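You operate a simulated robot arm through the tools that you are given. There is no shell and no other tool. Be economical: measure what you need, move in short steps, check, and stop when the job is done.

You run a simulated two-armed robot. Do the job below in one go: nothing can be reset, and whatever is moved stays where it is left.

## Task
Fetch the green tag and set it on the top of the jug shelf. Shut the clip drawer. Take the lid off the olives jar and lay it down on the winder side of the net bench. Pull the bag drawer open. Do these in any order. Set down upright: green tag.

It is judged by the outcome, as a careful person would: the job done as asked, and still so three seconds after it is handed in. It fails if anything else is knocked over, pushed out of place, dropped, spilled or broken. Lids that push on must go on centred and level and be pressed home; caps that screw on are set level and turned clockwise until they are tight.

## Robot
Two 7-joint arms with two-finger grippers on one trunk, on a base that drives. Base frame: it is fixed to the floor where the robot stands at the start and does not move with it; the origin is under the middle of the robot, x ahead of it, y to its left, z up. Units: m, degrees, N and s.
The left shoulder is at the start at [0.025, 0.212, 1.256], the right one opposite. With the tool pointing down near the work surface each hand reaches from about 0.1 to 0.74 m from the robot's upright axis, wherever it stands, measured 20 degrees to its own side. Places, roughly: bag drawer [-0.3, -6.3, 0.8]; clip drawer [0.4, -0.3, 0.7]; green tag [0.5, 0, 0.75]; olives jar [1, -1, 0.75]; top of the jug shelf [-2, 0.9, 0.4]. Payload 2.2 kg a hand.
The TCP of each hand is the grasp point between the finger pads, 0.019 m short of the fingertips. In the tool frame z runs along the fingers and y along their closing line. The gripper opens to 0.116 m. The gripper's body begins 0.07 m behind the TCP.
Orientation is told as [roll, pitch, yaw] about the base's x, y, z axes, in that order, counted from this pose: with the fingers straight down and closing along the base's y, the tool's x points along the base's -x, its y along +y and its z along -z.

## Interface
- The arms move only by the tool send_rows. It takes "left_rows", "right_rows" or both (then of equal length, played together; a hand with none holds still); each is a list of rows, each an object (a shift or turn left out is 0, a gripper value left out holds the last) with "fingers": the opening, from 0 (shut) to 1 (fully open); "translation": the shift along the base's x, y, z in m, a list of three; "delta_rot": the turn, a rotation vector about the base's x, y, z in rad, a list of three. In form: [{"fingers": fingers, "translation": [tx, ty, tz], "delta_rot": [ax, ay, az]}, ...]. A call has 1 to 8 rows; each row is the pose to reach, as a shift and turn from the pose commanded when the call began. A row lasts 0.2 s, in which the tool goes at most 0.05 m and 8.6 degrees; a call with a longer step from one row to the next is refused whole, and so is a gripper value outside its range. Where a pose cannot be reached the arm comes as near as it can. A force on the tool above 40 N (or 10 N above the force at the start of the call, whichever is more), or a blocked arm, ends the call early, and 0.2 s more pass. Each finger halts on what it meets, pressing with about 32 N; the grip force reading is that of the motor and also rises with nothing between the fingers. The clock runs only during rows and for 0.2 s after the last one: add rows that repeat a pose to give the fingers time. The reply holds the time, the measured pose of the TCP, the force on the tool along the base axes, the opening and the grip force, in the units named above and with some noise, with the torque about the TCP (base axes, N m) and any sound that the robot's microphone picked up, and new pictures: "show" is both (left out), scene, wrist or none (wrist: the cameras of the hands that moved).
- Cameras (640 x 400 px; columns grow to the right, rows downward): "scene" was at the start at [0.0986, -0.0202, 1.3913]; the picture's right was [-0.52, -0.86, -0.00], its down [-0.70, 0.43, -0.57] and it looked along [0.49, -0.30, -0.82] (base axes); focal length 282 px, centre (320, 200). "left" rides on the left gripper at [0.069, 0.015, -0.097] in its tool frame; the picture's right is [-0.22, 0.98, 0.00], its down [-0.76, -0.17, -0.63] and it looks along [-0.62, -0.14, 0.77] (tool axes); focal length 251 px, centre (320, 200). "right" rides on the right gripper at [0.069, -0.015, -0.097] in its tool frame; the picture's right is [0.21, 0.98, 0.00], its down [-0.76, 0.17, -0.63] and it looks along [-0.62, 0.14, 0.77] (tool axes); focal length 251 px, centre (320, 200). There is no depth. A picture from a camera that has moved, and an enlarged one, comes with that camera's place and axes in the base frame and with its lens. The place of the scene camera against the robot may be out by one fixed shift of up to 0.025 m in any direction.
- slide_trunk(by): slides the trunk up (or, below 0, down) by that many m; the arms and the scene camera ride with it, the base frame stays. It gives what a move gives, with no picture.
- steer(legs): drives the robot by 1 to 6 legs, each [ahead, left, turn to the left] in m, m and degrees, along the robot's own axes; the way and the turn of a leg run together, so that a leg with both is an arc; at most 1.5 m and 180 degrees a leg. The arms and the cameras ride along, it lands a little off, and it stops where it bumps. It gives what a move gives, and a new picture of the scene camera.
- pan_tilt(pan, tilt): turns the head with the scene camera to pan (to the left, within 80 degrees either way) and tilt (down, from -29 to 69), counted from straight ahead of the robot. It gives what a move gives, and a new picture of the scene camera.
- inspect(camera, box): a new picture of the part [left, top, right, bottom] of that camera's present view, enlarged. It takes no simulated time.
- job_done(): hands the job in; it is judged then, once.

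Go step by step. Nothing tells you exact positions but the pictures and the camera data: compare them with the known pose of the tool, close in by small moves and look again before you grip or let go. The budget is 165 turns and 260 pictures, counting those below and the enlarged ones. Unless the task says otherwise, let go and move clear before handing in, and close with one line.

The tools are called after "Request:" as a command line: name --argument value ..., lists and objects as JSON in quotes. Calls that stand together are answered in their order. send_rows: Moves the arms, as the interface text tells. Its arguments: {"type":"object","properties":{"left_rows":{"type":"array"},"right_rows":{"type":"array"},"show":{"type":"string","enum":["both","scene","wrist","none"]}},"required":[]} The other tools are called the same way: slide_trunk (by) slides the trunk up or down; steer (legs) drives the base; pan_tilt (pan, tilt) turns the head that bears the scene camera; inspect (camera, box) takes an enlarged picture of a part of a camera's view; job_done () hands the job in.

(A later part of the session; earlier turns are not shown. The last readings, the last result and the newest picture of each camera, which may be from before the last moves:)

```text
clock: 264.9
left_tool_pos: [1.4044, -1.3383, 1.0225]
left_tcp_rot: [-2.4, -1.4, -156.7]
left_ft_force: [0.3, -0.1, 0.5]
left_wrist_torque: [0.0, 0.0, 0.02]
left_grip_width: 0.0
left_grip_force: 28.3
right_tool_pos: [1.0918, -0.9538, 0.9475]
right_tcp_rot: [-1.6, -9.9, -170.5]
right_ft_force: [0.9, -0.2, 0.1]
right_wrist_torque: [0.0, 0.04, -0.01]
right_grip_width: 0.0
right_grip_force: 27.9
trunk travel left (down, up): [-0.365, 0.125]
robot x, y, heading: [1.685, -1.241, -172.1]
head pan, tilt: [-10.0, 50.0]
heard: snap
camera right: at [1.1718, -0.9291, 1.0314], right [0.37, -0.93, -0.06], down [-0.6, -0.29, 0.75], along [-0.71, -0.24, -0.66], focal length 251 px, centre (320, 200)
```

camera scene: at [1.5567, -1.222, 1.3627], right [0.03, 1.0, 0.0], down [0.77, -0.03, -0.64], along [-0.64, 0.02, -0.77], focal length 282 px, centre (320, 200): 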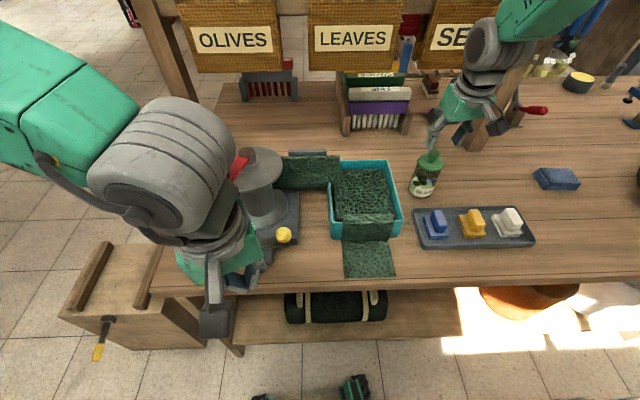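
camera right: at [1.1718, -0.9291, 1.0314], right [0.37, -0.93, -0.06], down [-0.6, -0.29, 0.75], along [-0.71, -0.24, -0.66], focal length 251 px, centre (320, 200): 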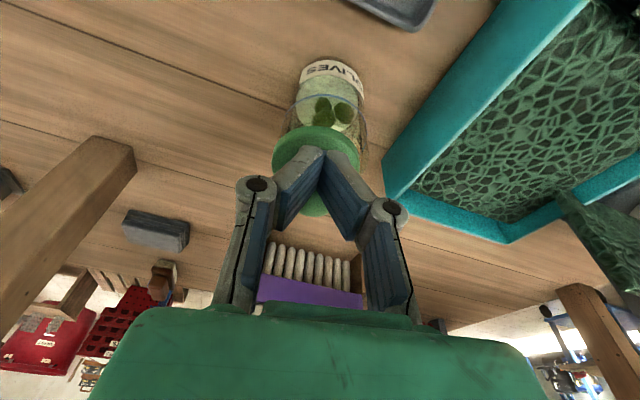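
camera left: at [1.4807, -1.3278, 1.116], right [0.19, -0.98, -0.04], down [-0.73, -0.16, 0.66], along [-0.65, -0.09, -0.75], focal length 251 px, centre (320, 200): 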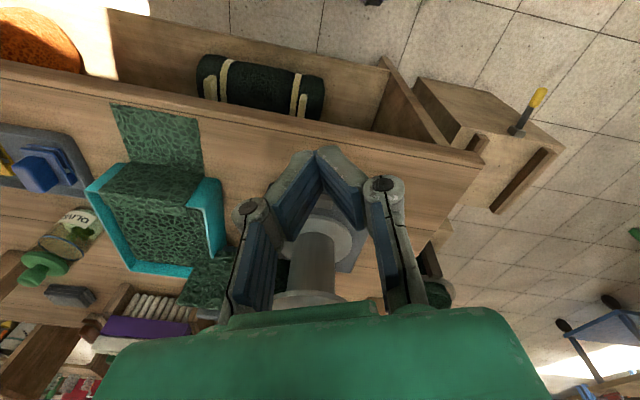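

The fingers closed without the knob, with a snap sound. Look closely before doing anything.

Request:
inspect --camera "right" --box '[240, 40, 400, 220]'

Request:
inspect --camera "scene" --box '[390, 110, 480, 210]'

```text
2.22 times, centred on (320, 130) of right
camera zoom: at [1.1718, -0.9291, 1.0314], right [0.37, -0.93, -0.06], down [-0.6, -0.29, 0.75], along [-0.71, -0.24, -0.66], focal length 559 px, centre (320, 356)
```

zoom: 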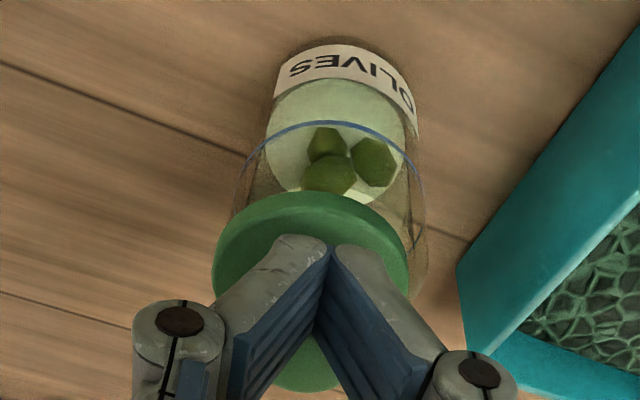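

```text
4.00 times, centred on (435, 160) of scene
camera zoom: at [1.5571, -1.222, 1.3628], right [0.03, 1.0, 0.0], down [0.77, -0.03, -0.64], along [-0.64, 0.02, -0.77], focal length 1129 px, centre (-140, 360)
```

zoom: 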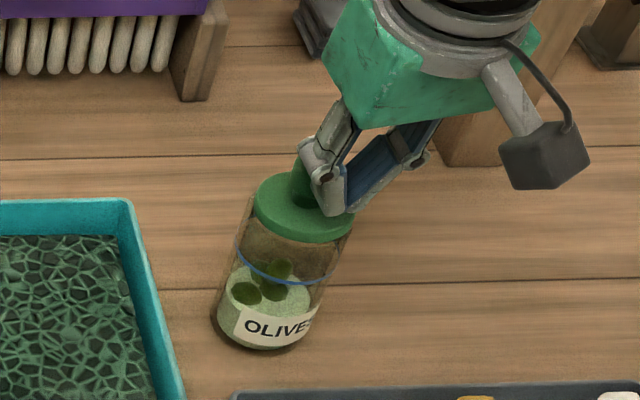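

The fingers slid off in front of the knob, but the lid is still seated in place. Open, then look at where the knob is.

Request:
send_rows --right_rows '[{"fingers": 0.3}, {"fingers": 0.5}, {"fingers": 0.5}]' --show "wrist"

Request:
inspect --camera "right" --box '[240, 60, 400, 240]'

Request:
inspect --camera "scene" --box '[390, 110, 480, 210]'

```text
clock: 265.7
left_tool_pos: [1.4064, -1.3381, 1.0222]
left_tcp_rot: [-2.5, -1.4, -156.8]
left_ft_force: [-0.6, -0.1, -0.3]
left_wrist_torque: [0.0, 0.01, 0.0]
left_grip_width: 0.0001
left_grip_force: 29.2
right_tool_pos: [1.0919, -0.9551, 0.9473]
right_tcp_rot: [-1.6, -9.9, -170.5]
right_ft_force: [-0.3, 0.1, 0.3]
right_wrist_torque: [0.01, -0.01, 0.01]
right_grip_width: 0.058
right_grip_force: 0.1
trunk travel left (down, up): [-0.365, 0.125]
robot x, y, heading: [1.6835, -1.2398, -172.1]
head pan, tilt: [-10.0, 50.0]
camera right: at [1.1717, -0.9292, 1.0314], right [0.37, -0.93, -0.06], down [-0.6, -0.29, 0.75], along [-0.71, -0.24, -0.66], focal length 251 px, centre (320, 200)
```

right: 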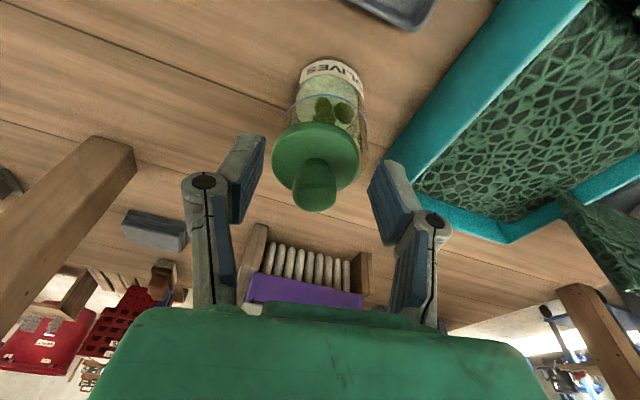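

```text
2.22 times, centred on (320, 150) of right
camera zoom: at [1.1717, -0.9292, 1.0314], right [0.37, -0.93, -0.06], down [-0.6, -0.29, 0.75], along [-0.71, -0.24, -0.66], focal length 559 px, centre (320, 311)
```

zoom: 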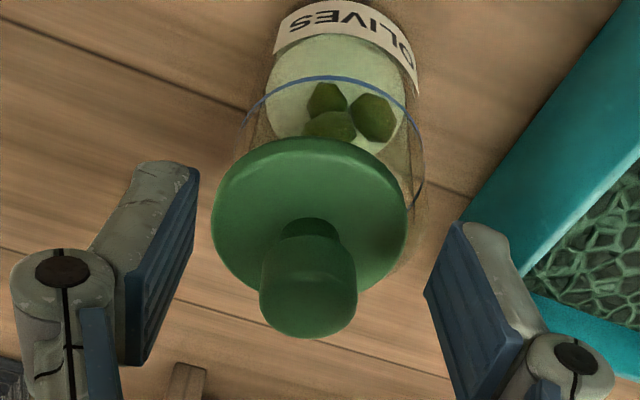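

```text
4.00 times, centred on (435, 160) of scene
camera zoom: at [1.5571, -1.222, 1.3628], right [0.03, 1.0, 0.0], down [0.77, -0.03, -0.64], along [-0.64, 0.02, -0.77], focal length 1129 px, centre (-140, 360)
```

zoom: 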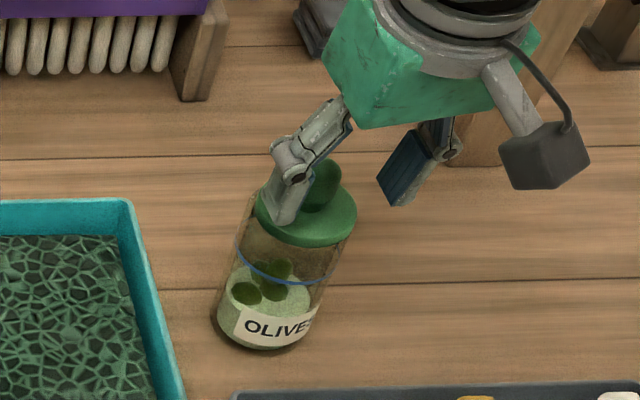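

The knob is a bit deeper along the camera ray than thought (about 2 cm further -x and lower). Shift there and check.

Request:
send_rows --right_rows '[{"translation": [-0.01, -0.001, 0.0]}, {"translation": [-0.018, -0.002, 0.0]}, {"translation": [-0.018, -0.002, -0.008]}, {"translation": [-0.018, -0.002, -0.014]}]' --show "wrist"

Request:
inspect --camera "scene" --box '[390, 110, 480, 210]'

```text
clock: 266.7
left_tool_pos: [1.4046, -1.3382, 1.0218]
left_tcp_rot: [-2.6, -1.6, -156.8]
left_ft_force: [0.5, 0.5, 0.7]
left_wrist_torque: [-0.02, -0.02, -0.01]
left_grip_width: 0.0
left_grip_force: 28.2
right_tool_pos: [1.0734, -0.9586, 0.9342]
right_tcp_rot: [-1.6, -9.9, -170.4]
right_ft_force: [0.1, 0.7, -0.2]
right_wrist_torque: [0.02, 0.01, -0.01]
right_grip_width: 0.058
right_grip_force: 0.0
trunk travel left (down, up): [-0.365, 0.125]
robot x, y, heading: [1.6889, -1.2393, -171.8]
head pan, tilt: [-10.0, 50.0]
camera right: at [1.1525, -0.9321, 1.0183], right [0.37, -0.93, -0.06], down [-0.6, -0.29, 0.75], along [-0.71, -0.24, -0.66], focal length 251 px, centre (320, 200)
```

right: 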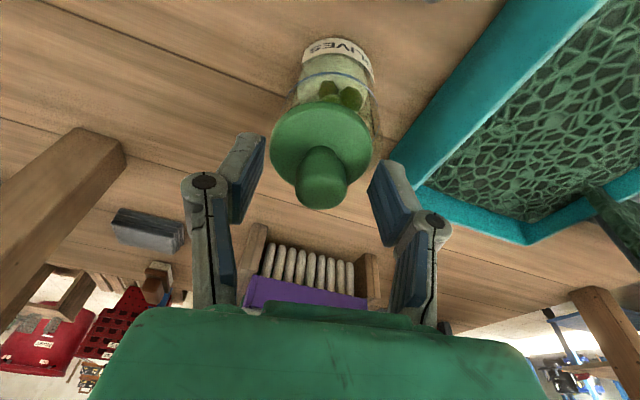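

```text
4.00 times, centred on (435, 160) of scene
camera zoom: at [1.5565, -1.222, 1.3627], right [0.03, 1.0, 0.0], down [0.77, -0.03, -0.64], along [-0.64, 0.02, -0.77], focal length 1129 px, centre (-140, 360)
```

zoom: 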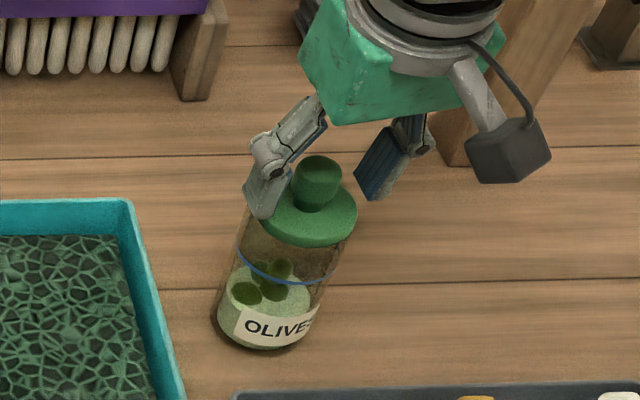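

Request:
inspect --camera "right" --box '[240, 60, 400, 240]'

```text
2.22 times, centred on (320, 150) of right
camera zoom: at [1.1525, -0.9321, 1.0183], right [0.37, -0.93, -0.06], down [-0.6, -0.29, 0.75], along [-0.71, -0.24, -0.66], focal length 559 px, centre (320, 311)
```

zoom: 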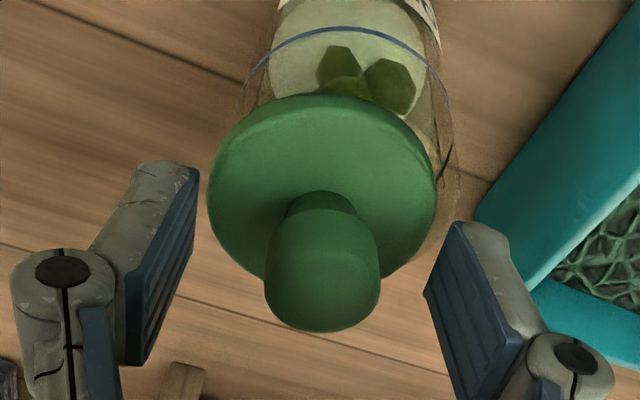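

Now the knob's size growth indicates that it is at the grasp depth. Close on it.

Request:
send_rows --right_rows '[{"fingers": 0.35}, {"fingers": 0.2}, {"fingers": 0.1}, {"fingers": 0.1}]' --show "wrist"

```text
clock: 267.7
left_tool_pos: [1.4047, -1.3376, 1.0211]
left_tcp_rot: [-2.4, -1.4, -156.8]
left_ft_force: [0.4, 0.1, 0.3]
left_wrist_torque: [0.05, 0.02, -0.01]
left_grip_width: 0.0
left_grip_force: 28.5
right_tool_pos: [1.0724, -0.9576, 0.9347]
right_tcp_rot: [-1.6, -9.8, -170.5]
right_ft_force: [0.2, -1.1, -0.3]
right_wrist_torque: [0.0, -0.01, 0.01]
right_grip_width: 0.0247
right_grip_force: 31.9
trunk travel left (down, up): [-0.365, 0.125]
robot x, y, heading: [1.6826, -1.2393, -172.0]
head pan, tilt: [-10.0, 50.0]
camera right: at [1.1528, -0.9322, 1.0187], right [0.37, -0.93, -0.06], down [-0.6, -0.29, 0.75], along [-0.71, -0.24, -0.66], focal length 251 px, centre (320, 200)
```

right: 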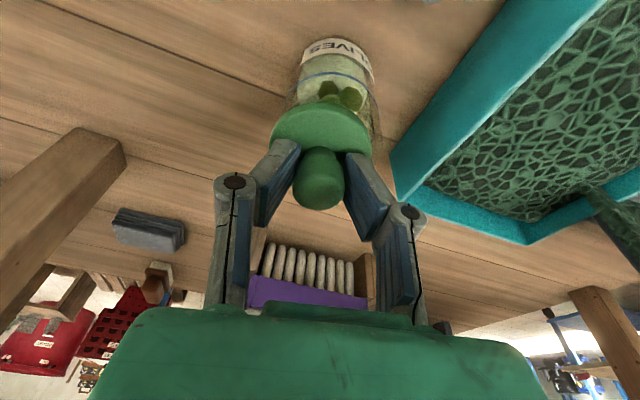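

The knob is gripped (25 mm). Lift slowly and check that only the lid comes up.

Request:
send_rows --right_rows '[{"translation": [0, 0, 0.008], "fingers": 0}, {"translation": [0, 0, 0.018]}, {"translation": [0, 0, 0.03]}, {"translation": [0, 0, 0.04]}]' --show "both"

Request:
inspect --camera "scene" --box '[380, 90, 490, 210]'

```text
clock: 268.7
left_tool_pos: [1.4057, -1.3373, 1.0216]
left_tcp_rot: [-2.5, -1.5, -156.8]
left_ft_force: [-0.4, -0.4, -0.1]
left_wrist_torque: [-0.02, 0.02, -0.03]
left_grip_width: 0.0
left_grip_force: 28.1
right_tool_pos: [1.0735, -0.9561, 0.976]
right_tcp_rot: [-1.6, -9.9, -170.6]
right_ft_force: [-0.2, -0.6, -0.1]
right_wrist_torque: [0.01, -0.02, -0.01]
right_grip_width: 0.0243
right_grip_force: 32.6
trunk travel left (down, up): [-0.365, 0.125]
robot x, y, heading: [1.6844, -1.2405, -171.9]
head pan, tilt: [-10.0, 50.0]
camera scene: at [1.5573, -1.222, 1.3628], right [0.03, 1.0, 0.0], down [0.77, -0.03, -0.64], along [-0.64, 0.02, -0.77], focal length 282 px, centre (320, 200)
camera right: at [1.1534, -0.9305, 1.0595], right [0.37, -0.93, -0.06], down [-0.6, -0.29, 0.75], along [-0.71, -0.23, -0.66], focal length 251 px, centre (320, 200)
```

scene: 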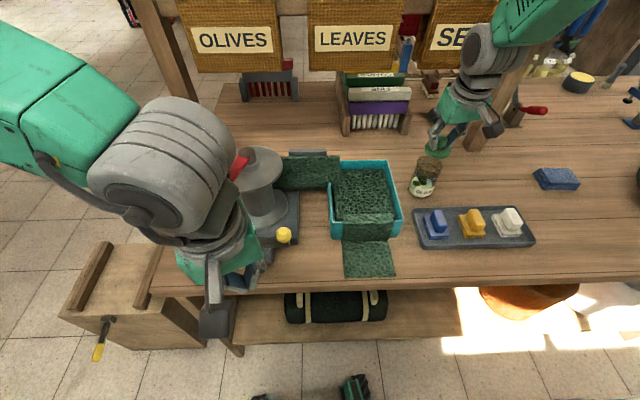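
right: 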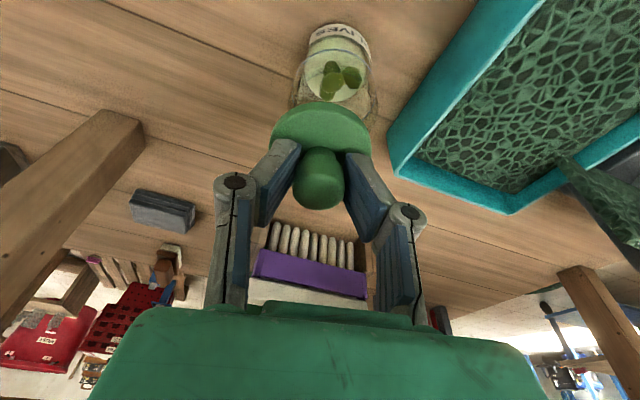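

```text
3.33 times, centred on (435, 150) of scene
camera zoom: at [1.5573, -1.222, 1.3628], right [0.03, 1.0, 0.0], down [0.77, -0.03, -0.64], along [-0.64, 0.02, -0.77], focal length 941 px, centre (-63, 367)
```

zoom: 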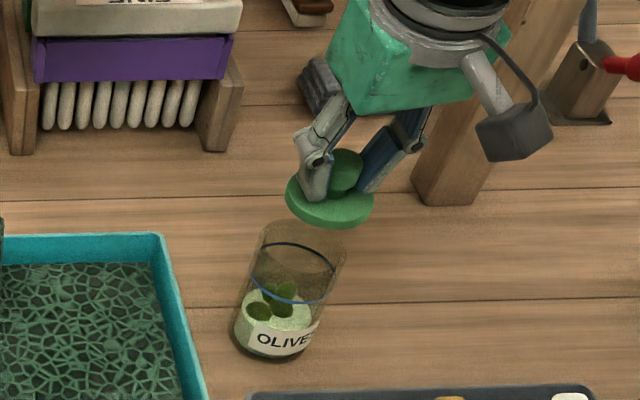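

The lid is off and the jar stands undisturbed. I'll carry it to the free corner by the winder (~(1.26, -1.48)): first raise and retract it, keeping its tilt.

Request:
send_rows --right_rows '[{"translation": [0, 0, 0.04]}, {"translation": [0.01, 0, 0.08]}, {"translation": [0.03, 0, 0.11]}, {"translation": [0.07, 0, 0.12]}, {"translation": [0.115, 0, 0.12]}, {"translation": [0.16, 0, 0.12]}, {"translation": [0.2, -0.02, 0.12]}, {"translation": [0.24, -0.04, 0.12]}]' --show "none"

Request:
send_rows --right_rows '[{"translation": [0.03, -0.02, 0]}, {"translation": [0.06, -0.04, 0]}, {"translation": [0.09, -0.06, 0]}]' --left_rows '[{"translation": [0.02, -0.04, 0.02]}, {"translation": [0.04, -0.08, 0.03]}, {"translation": [0.06, -0.12, 0.04]}]' --show "scene"

```text
clock: 270.5
left_tool_pos: [1.4061, -1.3406, 1.0214]
left_tcp_rot: [-2.7, -1.6, -156.9]
left_ft_force: [-0.3, 0.6, -0.2]
left_wrist_torque: [0.06, 0.01, -0.02]
left_grip_width: 0.0001
left_grip_force: 28.3
right_tool_pos: [1.3094, -0.9919, 1.0935]
right_tcp_rot: [-2.3, -7.9, -170.5]
right_ft_force: [0.2, -0.2, -0.7]
right_wrist_torque: [0.04, 0.0, 0.0]
right_grip_width: 0.0245
right_grip_force: 31.7
right hand out of reach, approached as far as the arm can: row 8
trunk travel left (down, up): [-0.365, 0.125]
robot x, y, heading: [1.6873, -1.2399, -171.8]
head pan, tilt: [-10.0, 50.0]
```

```text
clock: 271.3
left_tool_pos: [1.4333, -1.452, 1.0676]
left_tcp_rot: [-2.6, -1.3, -156.9]
left_ft_force: [-0.8, 0.6, 0.2]
left_wrist_torque: [0.0, 0.02, -0.02]
left_grip_width: 0.0
left_grip_force: 28.3
left hand out of reach, approached as far as the arm can: row 3
right_tool_pos: [1.336, -1.0667, 1.0647]
right_tcp_rot: [-2.0, -9.7, -170.4]
right_ft_force: [-0.2, -0.6, 0.1]
right_wrist_torque: [-0.01, 0.04, -0.01]
right_grip_width: 0.0243
right_grip_force: 32.2
right hand out of reach, approached as far as the arm can: row 1, 2, 3
trunk travel left (down, up): [-0.365, 0.125]
robot x, y, heading: [1.685, -1.2444, -172.0]
head pan, tilt: [-10.0, 50.0]
camera scene: at [1.5599, -1.2277, 1.363], right [0.03, 1.0, 0.0], down [0.77, -0.02, -0.64], along [-0.64, 0.02, -0.77], focal length 282 px, centre (320, 200)
```

scene: 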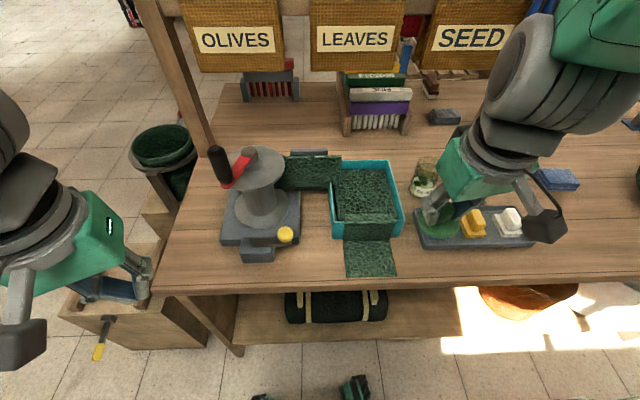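

Right hand is at its inner limit; the lid is safely above the tray. Strafe left 0.27 m so that the corner beside the winder is in front of the right hand.

Request:
steer --legs '[[0, 0.27, 0]]'

Request:
send_rows --right_rows '[{}, {}, {}, {}]' --show "both"

```text
clock: 273.2
left_tool_pos: [1.4671, -1.7038, 1.0706]
left_tcp_rot: [-1.7, -1.6, -157.3]
left_ft_force: [-0.4, 0.1, -0.2]
left_wrist_torque: [-0.04, -0.05, 0.01]
left_grip_width: 0.0001
left_grip_force: 28.5
right_tool_pos: [1.3723, -1.3186, 1.0608]
right_tcp_rot: [-0.7, -9.5, -171.2]
right_ft_force: [0.2, 0.3, 0.1]
right_wrist_torque: [-0.01, 0.02, 0.0]
right_grip_width: 0.0239
right_grip_force: 32.7
trunk travel left (down, up): [-0.365, 0.125]
robot x, y, heading: [1.7228, -1.5129, -172.2]
head pan, tilt: [-10.0, 50.0]
camera scene: at [1.5945, -1.4844, 1.3627], right [0.04, 1.0, -0.01], down [0.77, -0.03, -0.64], along [-0.64, 0.02, -0.77], focal length 282 px, centre (320, 200)
```

scene: 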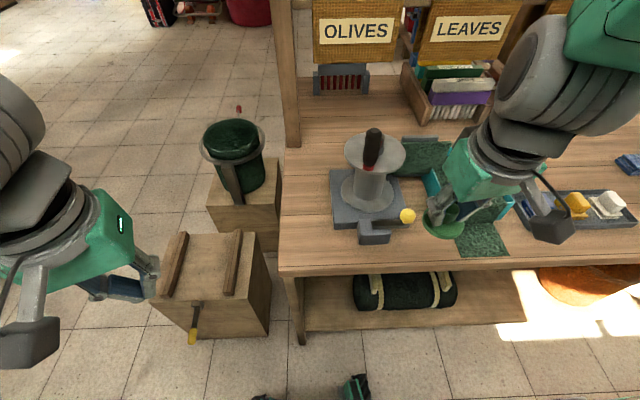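

```text
clock: 274.2
left_tool_pos: [1.4684, -1.6896, 1.0723]
left_tcp_rot: [-1.2, -1.9, -157.4]
left_ft_force: [-0.7, -0.2, -0.3]
left_wrist_torque: [0.0, 0.0, 0.0]
left_grip_width: 0.0001
left_grip_force: 28.5
right_tool_pos: [1.3734, -1.304, 1.0586]
right_tcp_rot: [-0.1, -9.6, -171.2]
right_ft_force: [0.0, -1.6, 0.2]
right_wrist_torque: [0.03, -0.03, 0.0]
right_grip_width: 0.0239
right_grip_force: 31.9
trunk travel left (down, up): [-0.365, 0.125]
robot x, y, heading: [1.7196, -1.5068, -172.2]
head pan, tilt: [-10.0, 50.0]
camera scene: at [1.5931, -1.469, 1.3626], right [0.04, 1.0, -0.01], down [0.77, -0.04, -0.64], along [-0.64, 0.01, -0.77], focal length 282 px, centre (320, 200)
camera right: at [1.4525, -1.2773, 1.1423], right [0.36, -0.93, -0.04], down [-0.61, -0.26, 0.75], along [-0.71, -0.24, -0.66], focal length 251 px, centre (320, 200)
```

scene: 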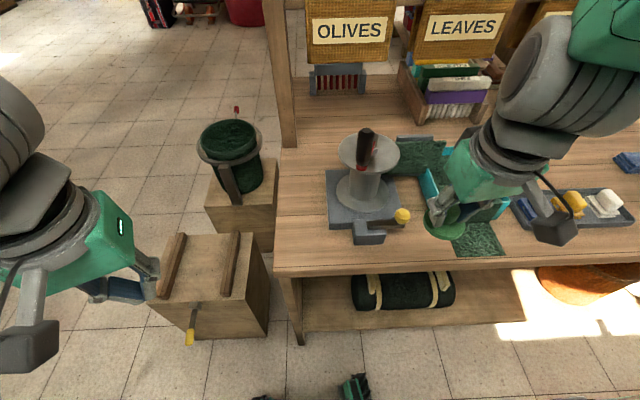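
right: 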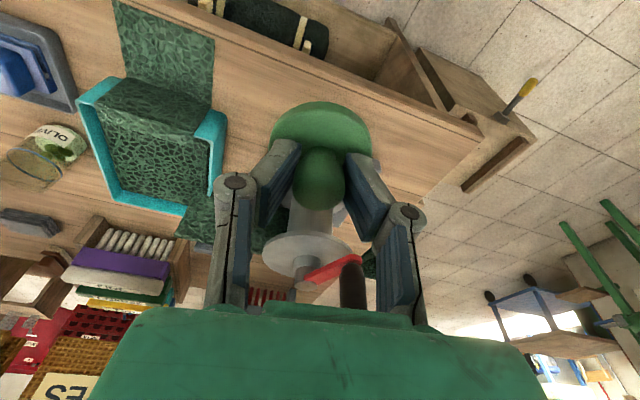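

Free spot is left of the winder base, about (1.25, -1.52). Move the lid sideways first behind the bench edge, then over the spot.

Request:
send_rows --right_rows '[{"translation": [0, -0.04, 0]}, {"translation": [0, -0.08, 0]}, {"translation": [0, -0.12, 0]}, {"translation": [0, -0.16, 0]}, {"translation": [0, -0.2, 0]}, {"translation": [-0.03, -0.215, 0]}, {"translation": [-0.07, -0.215, 0]}, {"translation": [-0.11, -0.215, 0]}]' --show "both"

```text
clock: 276.2
left_tool_pos: [1.4757, -1.7065, 1.0708]
left_tcp_rot: [-2.3, -2.0, -157.3]
left_ft_force: [0.0, 0.3, -0.8]
left_wrist_torque: [0.01, 0.0, 0.01]
left_grip_width: 0.0
left_grip_force: 28.7
right_tool_pos: [1.2605, -1.5324, 1.0813]
right_tcp_rot: [1.9, -10.8, -173.5]
right_ft_force: [-0.6, -0.7, 0.0]
right_wrist_torque: [0.02, 0.01, 0.03]
right_grip_width: 0.0238
right_grip_force: 32.2
trunk travel left (down, up): [-0.365, 0.125]
robot x, y, heading: [1.7237, -1.5063, -172.2]
head pan, tilt: [-10.0, 50.0]
stopped in row 8 (right hand): the arm was blocked; the commanded pose is now the measured one
camera scene: at [1.5956, -1.4913, 1.3646], right [-0.04, 1.0, 0.0], down [0.75, 0.03, -0.66], along [-0.66, -0.03, -0.75], focal length 282 px, centre (320, 200)
camera right: at [1.3412, -1.5046, 1.1633], right [0.33, -0.94, -0.01], down [-0.6, -0.22, 0.77], along [-0.73, -0.24, -0.64], focal length 251 px, centre (320, 200)
```

scene: 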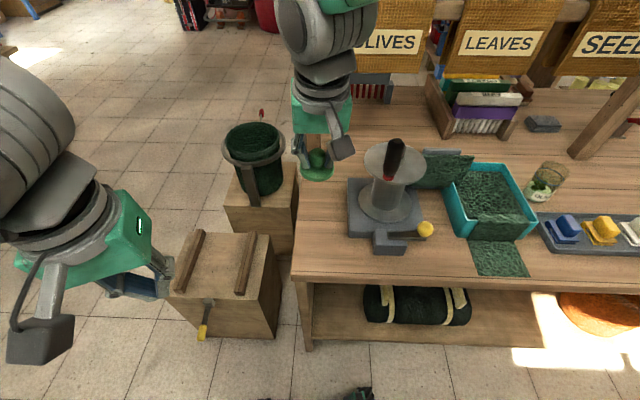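
right: 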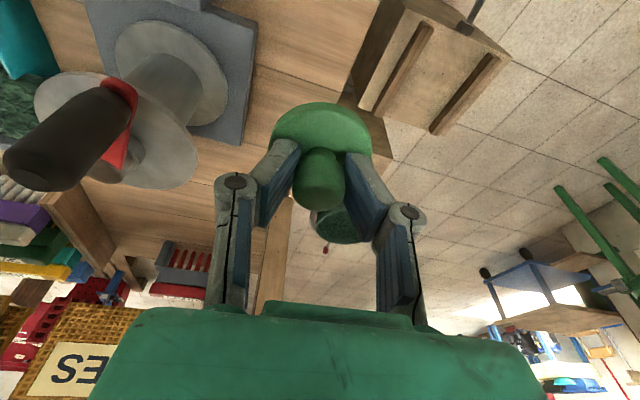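

Arm reported blocked at that crossing reach; ease back 2.5 cm in y (which is also the centre of the free spot) and check.

Request:
send_rows --right_rows '[{"translation": [0, 0.012, 0]}, {"translation": [0, 0.025, 0]}, {"translation": [0, 0.025, 0]}, {"translation": [0, 0.025, 0]}]' --show "none"

Request:
send_rows --right_rows '[{}, {}]' --show "wrist"

```text
clock: 277.2
left_tool_pos: [1.4762, -1.7175, 1.069]
left_tcp_rot: [-2.6, -1.6, -157.2]
left_ft_force: [-0.6, -0.7, -0.2]
left_wrist_torque: [0.05, -0.01, -0.04]
left_grip_width: 0.0001
left_grip_force: 28.6
right_tool_pos: [1.2613, -1.5223, 1.0782]
right_tcp_rot: [0.4, -10.8, -172.4]
right_ft_force: [0.1, -1.4, -0.6]
right_wrist_torque: [0.04, 0.02, -0.01]
right_grip_width: 0.0238
right_grip_force: 31.7
trunk travel left (down, up): [-0.365, 0.125]
robot x, y, heading: [1.7224, -1.5052, -172.0]
head pan, tilt: [-10.0, 50.0]
```

```text
clock: 277.8
left_tool_pos: [1.4708, -1.6909, 1.0712]
left_tcp_rot: [-1.5, -2.0, -157.4]
left_ft_force: [-0.5, 1.6, -0.7]
left_wrist_torque: [-0.09, -0.03, -0.01]
left_grip_width: 0.0
left_grip_force: 28.4
right_tool_pos: [1.2584, -1.4941, 1.0783]
right_tcp_rot: [1.7, -10.6, -172.8]
right_ft_force: [0.1, 0.7, -0.7]
right_wrist_torque: [-0.05, 0.03, 0.01]
right_grip_width: 0.0238
right_grip_force: 32.1
trunk travel left (down, up): [-0.365, 0.125]
robot x, y, heading: [1.7228, -1.5044, -172.2]
head pan, tilt: [-10.0, 50.0]
camera right: at [1.339, -1.4656, 1.1595], right [0.34, -0.94, -0.01], down [-0.6, -0.23, 0.77], along [-0.72, -0.25, -0.64], focal length 251 px, centre (320, 200)
```

right: 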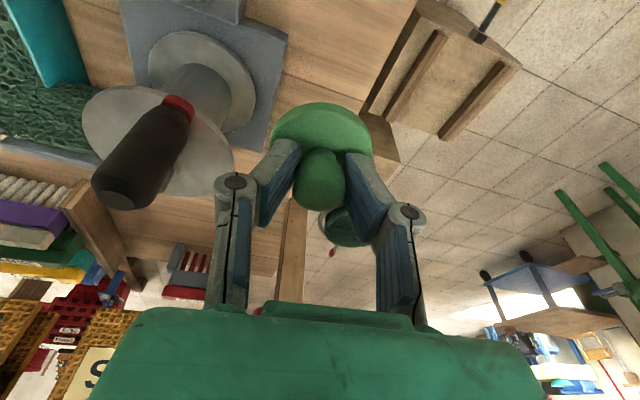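

Sway is dying down. Straighten the lid slightly and lower toward the bench.

Request:
send_rows --right_rows '[{"translation": [0, -0.005, -0.03], "delta_rot": [0.02, 0, 0]}, {"translation": [0, -0.01, -0.06], "delta_rot": [0.04, 0.0, 0]}, {"translation": [0, -0.01, -0.09], "delta_rot": [0.04, 0.0, 0]}, {"translation": [0, -0.01, -0.12], "delta_rot": [0.04, 0.0, 0]}, {"translation": [0, -0.01, -0.15], "delta_rot": [0.04, 0.0, 0]}, {"translation": [0, -0.01, -0.17], "delta_rot": [0.04, 0.0, 0]}, {"translation": [0, -0.01, -0.17], "delta_rot": [0.04, 0.0, 0]}, {"translation": [0, -0.01, -0.17], "delta_rot": [0.04, 0.0, 0]}]' --show "both"

Request:
inspect --camera "scene" --box '[250, 140, 410, 290]'

```text
clock: 279.6
left_tool_pos: [1.4725, -1.6926, 1.0719]
left_tcp_rot: [-1.6, -2.0, -157.5]
left_ft_force: [1.5, 0.4, 0.2]
left_wrist_torque: [-0.09, -0.02, 0.03]
left_grip_width: 0.0
left_grip_force: 28.7
right_tool_pos: [1.2478, -1.4992, 0.9141]
right_tcp_rot: [1.2, -10.3, -175.1]
right_ft_force: [-0.1, 1.1, 0.0]
right_wrist_torque: [-0.06, -0.02, 0.01]
right_grip_width: 0.0236
right_grip_force: 31.8
trunk travel left (down, up): [-0.365, 0.125]
robot x, y, heading: [1.7218, -1.5048, -172.3]
head pan, tilt: [-10.0, 50.0]
camera scene: at [1.5931, -1.4747, 1.3627], right [0.04, 1.0, -0.01], down [0.77, -0.04, -0.64], along [-0.64, 0.02, -0.77], focal length 282 px, centre (320, 200)
camera right: at [1.3297, -1.4751, 0.9967], right [0.3, -0.95, -0.02], down [-0.62, -0.2, 0.76], along [-0.73, -0.22, -0.65], focal length 251 px, centre (320, 200)
```

scene: 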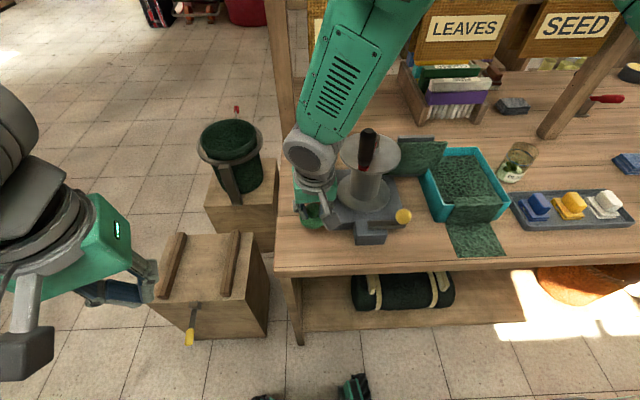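
right: 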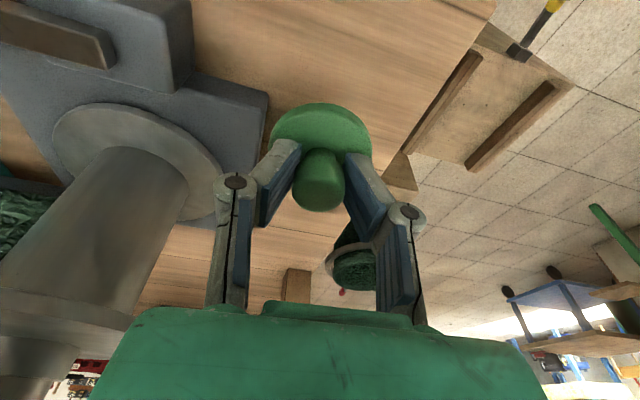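

```text
2.67 times, centred on (330, 215) of scene
camera zoom: at [1.5931, -1.4747, 1.3627], right [0.04, 1.0, -0.01], down [0.77, -0.04, -0.64], along [-0.64, 0.02, -0.77], focal length 753 px, centre (293, 160)
```

zoom: 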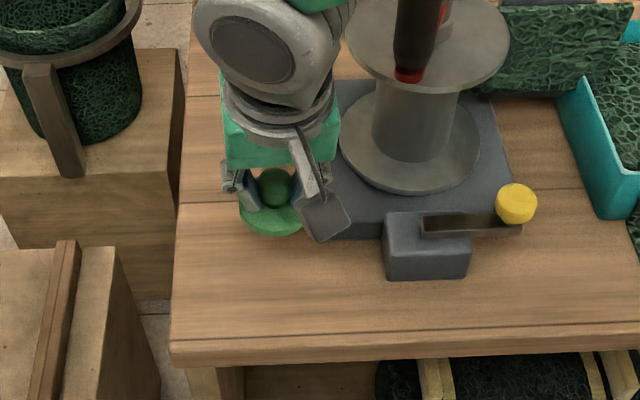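

The spot below is clear wood. Lower to contact.

Request:
send_rows --right_rows '[{"translation": [0.008, -0.004, -0.015]}, {"translation": [0.015, -0.008, -0.03]}, {"translation": [0.015, -0.008, -0.04]}, {"translation": [0.015, -0.008, -0.05]}, {"translation": [0.015, -0.008, -0.06]}, {"translation": [0.015, -0.008, -0.065]}]' --show "wrist"

Request:
inspect --camera "scene" --box '[250, 140, 410, 290]'

```text
clock: 281.0
left_tool_pos: [1.4737, -1.7094, 1.0697]
left_tcp_rot: [-2.2, -1.8, -157.5]
left_ft_force: [-0.1, 0.1, 0.1]
left_wrist_torque: [-0.01, -0.04, -0.01]
left_grip_width: 0.0
left_grip_force: 28.8
right_tool_pos: [1.2713, -1.5262, 0.8443]
right_tcp_rot: [-0.8, -10.4, -173.1]
right_ft_force: [0.3, 0.7, 0.6]
right_wrist_torque: [0.0, 0.01, 0.03]
right_grip_width: 0.0238
right_grip_force: 32.0
trunk travel left (down, up): [-0.365, 0.125]
robot x, y, heading: [1.7263, -1.5059, -172.4]
head pan, tilt: [-10.0, 50.0]
camera right: at [1.3533, -1.5037, 0.9271], right [0.32, -0.94, -0.05], down [-0.6, -0.25, 0.76], along [-0.73, -0.21, -0.65], focal length 251 px, centre (320, 200)
```

right: 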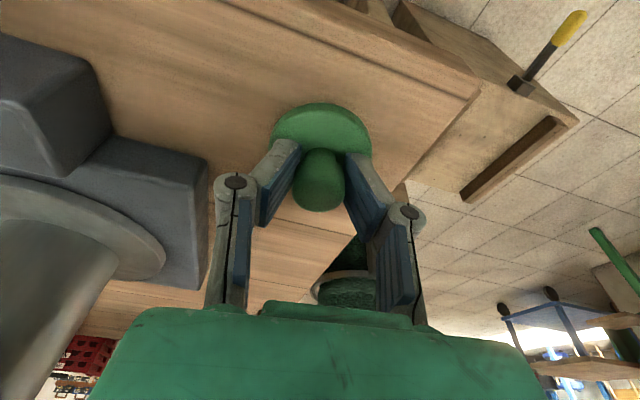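

```text
2.67 times, centred on (330, 215) of scene
camera zoom: at [1.5962, -1.4998, 1.3629], right [0.04, 1.0, 0.01], down [0.77, -0.02, -0.64], along [-0.64, 0.03, -0.77], focal length 753 px, centre (293, 160)
```

zoom: 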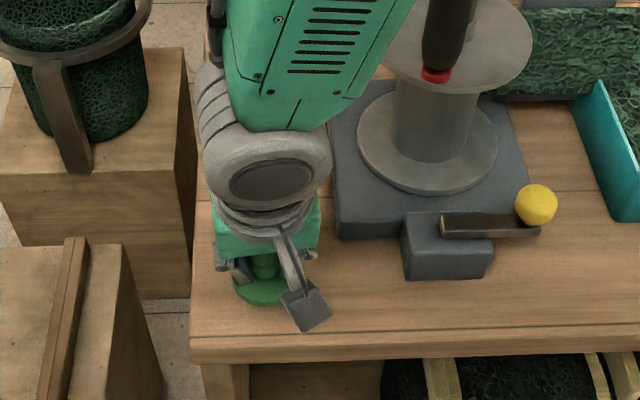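

Slightly close to the bench end; shift +1.5 cm in y and lower gently to contact.

Request:
send_rows --right_rows '[{"translation": [0, 0.012, -0.004]}, {"translation": [0, 0.015, -0.008]}, {"translation": [0, 0.015, -0.012]}, {"translation": [0, 0.015, -0.016]}]' --show "none"

Request:
send_rows --right_rows '[{"translation": [0, 0, -0.003]}, {"translation": [0, 0, -0.006]}, {"translation": [0, 0, -0.006]}]' --show "both"

```text
clock: 282.0
left_tool_pos: [1.476, -1.7, 1.0738]
left_tcp_rot: [-1.8, -2.2, -157.3]
left_ft_force: [0.2, 0.4, 0.3]
left_wrist_torque: [-0.01, -0.06, 0.0]
left_grip_width: 0.0001
left_grip_force: 28.4
right_tool_pos: [1.2688, -1.5077, 0.8337]
right_tcp_rot: [-0.2, -11.2, -173.5]
right_ft_force: [10.2, -7.2, 30.5]
right_wrist_torque: [-0.2, -0.73, -0.12]
right_grip_width: 0.0208
right_grip_force: 32.3
trunk travel left (down, up): [-0.365, 0.125]
robot x, y, heading: [1.7218, -1.5095, -172.3]
head pan, tilt: [-10.0, 50.0]
stopped in row 4 (right hand): the force on the tool passed its limit at 45 N (the readings are from after the stop); the commanded pose is now the measured one
```

```text
clock: 282.6
left_tool_pos: [1.4767, -1.7041, 1.0728]
left_tcp_rot: [-2.0, -2.1, -157.4]
left_ft_force: [0.3, -0.1, 0.1]
left_wrist_torque: [0.03, 0.02, 0.05]
left_grip_width: 0.0
left_grip_force: 28.4
right_tool_pos: [1.2665, -1.5083, 0.8337]
right_tcp_rot: [-0.3, -11.5, -173.8]
right_ft_force: [8.7, -0.2, 26.2]
right_wrist_torque: [0.01, -0.67, 0.03]
right_grip_width: 0.0207
right_grip_force: 31.5
trunk travel left (down, up): [-0.365, 0.125]
robot x, y, heading: [1.7185, -1.5067, -172.4]
head pan, tilt: [-10.0, 50.0]
stopped in row 2 (right hand): the force on the tool passed its limit at 51 N (the readings are from after the stop); the commanded pose is now the measured one
camera scene: at [1.5994, -1.4928, 1.3634], right [0.04, 1.0, 0.0], down [0.77, -0.03, -0.64], along [-0.64, 0.03, -0.77], focal length 282 px, centre (320, 200)
camera right: at [1.3495, -1.4851, 0.9149], right [0.31, -0.95, -0.05], down [-0.59, -0.24, 0.77], along [-0.74, -0.21, -0.64], focal length 251 px, centre (320, 200)
```

scene: 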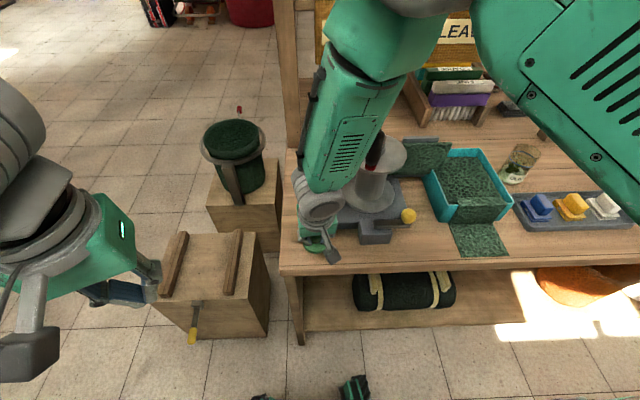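
right: 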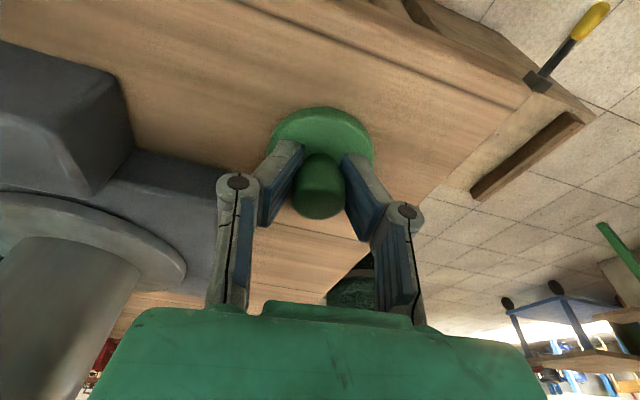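

The lid is pressed onto the bench. Ease, open, and lift straight away.

Request:
send_rows --right_rows '[{"translation": [0, 0, 0.002]}, {"fingers": 0.3, "translation": [0, 0, 0.003]}, {"fingers": 0.5, "translation": [0, 0, 0.004]}, {"translation": [0, 0, 0.01]}, {"translation": [0, 0, 0.04]}, {"translation": [0, 0, 0.08]}, {"translation": [0, 0, 0.12]}, {"translation": [0, 0, 0.16]}]' --show "both"

Request:
inspect --camera "scene" --box '[250, 140, 410, 290]'

```text
clock: 284.4
left_tool_pos: [1.477, -1.7037, 1.0731]
left_tcp_rot: [-1.9, -2.1, -157.5]
left_ft_force: [-0.3, 0.8, -0.5]
left_wrist_torque: [0.01, 0.01, -0.02]
left_grip_width: 0.0
left_grip_force: 28.4
right_tool_pos: [1.2679, -1.5088, 0.994]
right_tcp_rot: [-0.6, -11.7, -173.1]
right_ft_force: [1.0, -0.3, 0.4]
right_wrist_torque: [0.02, 0.0, -0.05]
right_grip_width: 0.058
right_grip_force: 0.0
trunk travel left (down, up): [-0.365, 0.125]
robot x, y, heading: [1.7207, -1.5095, -172.2]
head pan, tilt: [-10.0, 50.0]
camera scene: at [1.5975, -1.4916, 1.3631], right [0.04, 1.0, 0.0], down [0.77, -0.03, -0.64], along [-0.64, 0.03, -0.77], focal length 282 px, centre (320, 200)
camera right: at [1.3511, -1.4852, 1.0757], right [0.32, -0.94, -0.05], down [-0.59, -0.24, 0.77], along [-0.74, -0.22, -0.64], focal length 251 px, centre (320, 200)
```

scene: 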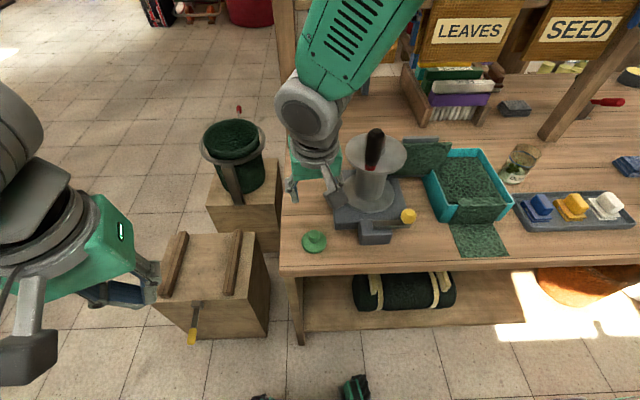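
right: 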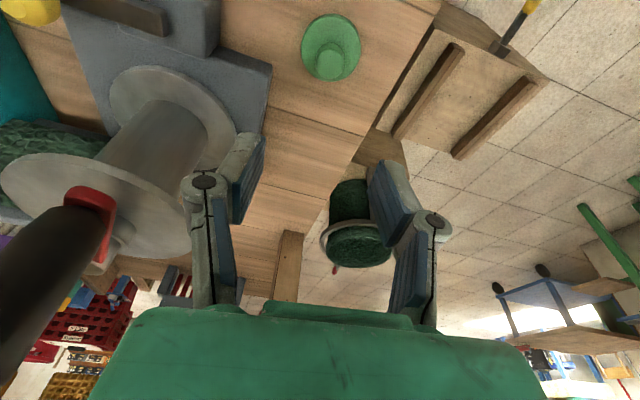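

```text
2.67 times, centred on (330, 215) of scene
camera zoom: at [1.5975, -1.4916, 1.3631], right [0.04, 1.0, 0.0], down [0.77, -0.03, -0.64], along [-0.64, 0.03, -0.77], focal length 753 px, centre (293, 160)
```

zoom: 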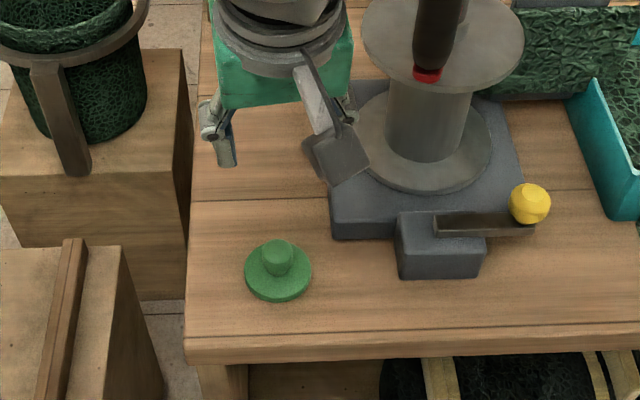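

The lid lies flat and upright beside the winder. Retract the right hand clear.

Request:
send_rows --right_rows '[{"translation": [0.0, -0.01, 0.04]}, {"translation": [0.02, -0.01, 0.07]}, {"translation": [0.06, -0.01, 0.08]}, {"translation": [0.1, -0.01, 0.08]}, {"translation": [0.12, 0.03, 0.08]}, {"translation": [0.12, 0.07, 0.08]}, {"translation": [0.12, 0.11, 0.08]}, {"translation": [0.12, 0.15, 0.08]}]' --show "scene"

```text
clock: 286.2
left_tool_pos: [1.4766, -1.7024, 1.0723]
left_tcp_rot: [-1.8, -1.9, -157.5]
left_ft_force: [0.1, 0.3, -0.1]
left_wrist_torque: [0.0, 0.0, 0.02]
left_grip_width: 0.0002
left_grip_force: 28.5
right_tool_pos: [1.3811, -1.3555, 1.074]
right_tcp_rot: [-0.4, -11.4, -173.5]
right_ft_force: [0.6, 0.4, -0.4]
right_wrist_torque: [0.0, -0.01, 0.01]
right_grip_width: 0.0582
right_grip_force: 0.2
right hand out of reach, approached as far as the arm can: row 8
trunk travel left (down, up): [-0.365, 0.125]
robot x, y, heading: [1.7197, -1.5102, -172.2]
head pan, tilt: [-10.0, 50.0]
camera scene: at [1.5957, -1.4876, 1.3629], right [0.04, 1.0, 0.0], down [0.77, -0.03, -0.64], along [-0.64, 0.02, -0.77], focal length 282 px, centre (320, 200)
```

scene: 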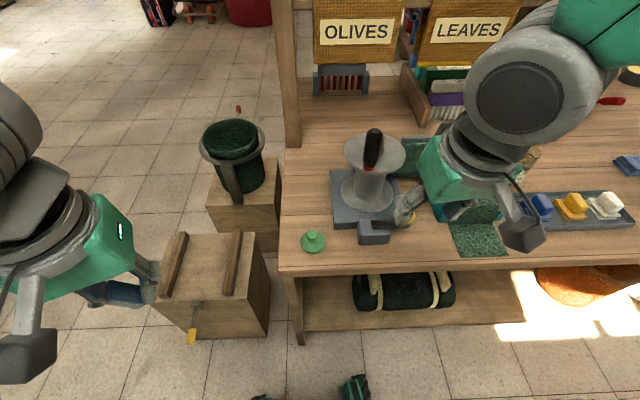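

Head out: strafe left away from the bench, then drive through the passage to x≈-0.3, then turn to face -y toward the bag drawer.

Request:
steer --legs '[[0, 1.02, 0], [1.2, -0.168, 0], [0.95, -0.133, 0]]'

Request:
pan_tilt --pan 70 --tilt 20

```text
clock: 301.7
left_tool_pos: [-0.5261, -2.7486, 1.0722]
left_tcp_rot: [-2.0, -1.9, -156.3]
left_ft_force: [0.1, 0.6, 1.1]
left_wrist_torque: [-0.01, 0.0, 0.01]
left_grip_width: 0.0
left_grip_force: 28.0
right_tool_pos: [-0.6264, -2.4062, 1.0755]
right_tcp_rot: [-0.6, -11.4, -172.4]
right_ft_force: [-0.3, 0.8, -0.6]
right_wrist_torque: [0.0, 0.0, 0.0]
right_grip_width: 0.0579
right_grip_force: 0.0
trunk travel left (down, up): [-0.365, 0.125]
robot x, y, heading: [-0.2857, -2.5459, -171.1]
head pan, tilt: [-10.0, 50.0]
camera scene: at [-0.409, -2.5322, 1.363], right [0.02, 1.0, 0.0], down [0.77, -0.01, -0.64], along [-0.64, 0.01, -0.77], focal length 282 px, centre (320, 200)
```

scene: 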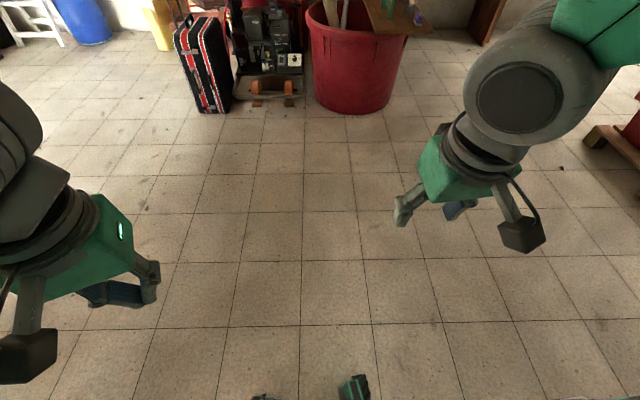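

```text
clock: 303.2
left_tool_pos: [-0.5245, -2.7471, 1.0722]
left_tcp_rot: [-2.0, -2.2, -156.3]
left_ft_force: [-0.5, -0.6, 0.3]
left_wrist_torque: [0.05, -0.02, 0.01]
left_grip_width: 0.0
left_grip_force: 28.7
right_tool_pos: [-0.6244, -2.4042, 1.0745]
right_tcp_rot: [-0.5, -11.4, -172.4]
right_ft_force: [0.7, -0.1, -0.6]
right_wrist_torque: [0.0, 0.04, -0.02]
right_grip_width: 0.058
right_grip_force: 0.1
trunk travel left (down, up): [-0.365, 0.125]
robot x, y, heading: [-0.2839, -2.5471, -171.1]
head pan, tilt: [70.0, 20.0]
camera scene: at [-0.3505, -2.6243, 1.4085], right [-0.98, 0.19, 0.0], down [0.07, 0.34, -0.94], along [-0.18, -0.92, -0.34], focal length 282 px, centre (320, 200)
```

scene: 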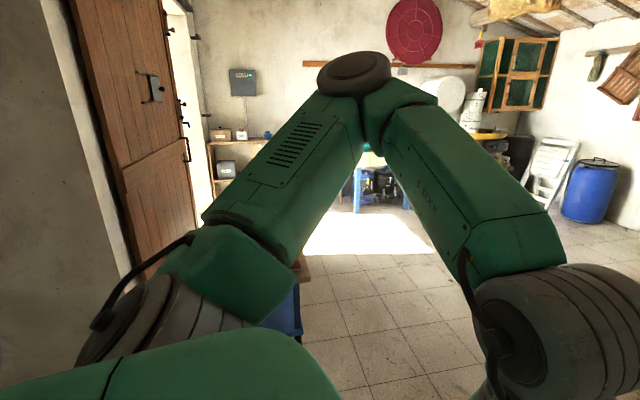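

Request:
steer --legs '[[0, 0, 81]]'

Request:
pan_tilt --pan 0 --tilt 20

```text
clock: 307.0
left_tool_pos: [-0.133, -2.82, 1.0726]
left_tcp_rot: [-2.0, -2.1, -77.4]
left_ft_force: [-0.4, 0.1, 0.1]
left_wrist_torque: [-0.01, 0.01, 0.0]
left_grip_width: 0.0
left_grip_force: 27.8
right_tool_pos: [-0.4884, -2.8531, 1.0758]
right_tcp_rot: [-0.4, -11.4, -93.6]
right_ft_force: [-0.7, 0.3, -0.2]
right_wrist_torque: [-0.01, 0.01, -0.01]
right_grip_width: 0.0579
right_grip_force: 0.1
trunk travel left (down, up): [-0.365, 0.125]
robot x, y, heading: [-0.2819, -2.5462, -92.4]
head pan, tilt: [70.0, 20.0]
camera scene: at [-0.2054, -2.6022, 1.4086], right [-0.38, -0.93, 0.0], down [-0.32, 0.13, -0.94], along [0.87, -0.35, -0.34], focal length 282 px, centre (320, 200)
```

scene: 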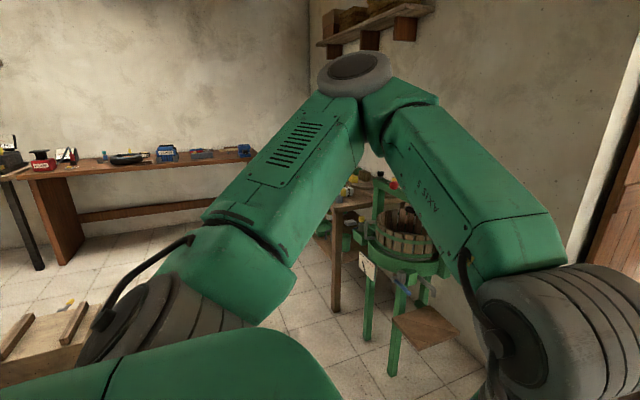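

```text
clock: 308.4
left_tool_pos: [-0.134, -2.8178, 1.0724]
left_tcp_rot: [-2.1, -2.2, -77.4]
left_ft_force: [-0.2, -0.1, 0.0]
left_wrist_torque: [-0.01, -0.01, 0.0]
left_grip_width: 0.0
left_grip_force: 28.4
right_tool_pos: [-0.4887, -2.8514, 1.0758]
right_tcp_rot: [-0.5, -11.6, -93.5]
right_ft_force: [0.3, 0.2, -0.7]
right_wrist_torque: [0.04, -0.01, -0.01]
right_grip_width: 0.0581
right_grip_force: 0.1
trunk travel left (down, up): [-0.365, 0.125]
robot x, y, heading: [-0.2845, -2.5448, -92.2]
head pan, tilt: [0.0, 20.0]
camera scene: at [-0.2951, -2.66, 1.4085], right [-1.0, 0.04, 0.0], down [0.01, 0.34, -0.94], along [-0.04, -0.94, -0.34], focal length 282 px, centre (320, 200)
```

scene: 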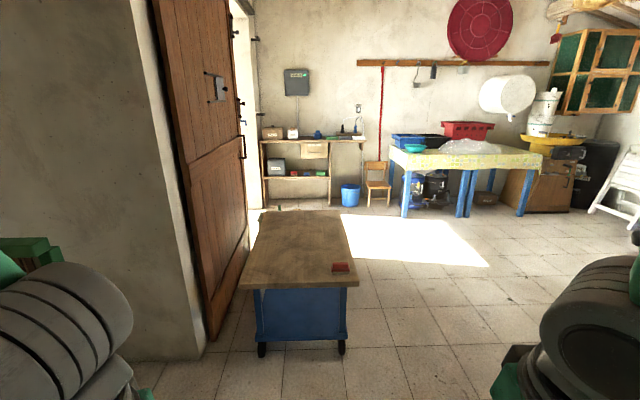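

Request:
inspect --camera "scene" --box '[250, 100, 410, 220]'

```text
3.33 times, centred on (330, 160) of scene
camera zoom: at [-0.2951, -2.66, 1.4085], right [-1.0, 0.04, 0.0], down [0.01, 0.34, -0.94], along [-0.04, -0.94, -0.34], focal length 941 px, centre (287, 333)
```

zoom: 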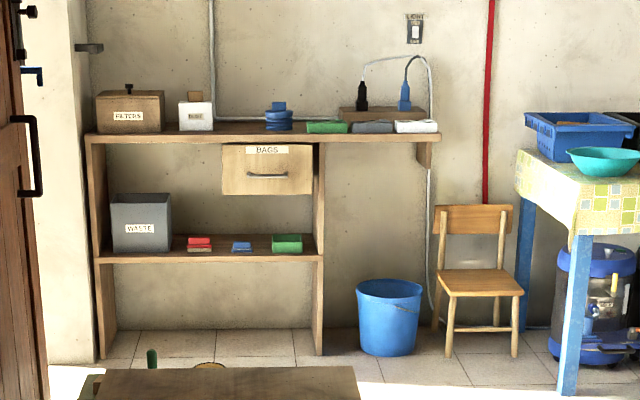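

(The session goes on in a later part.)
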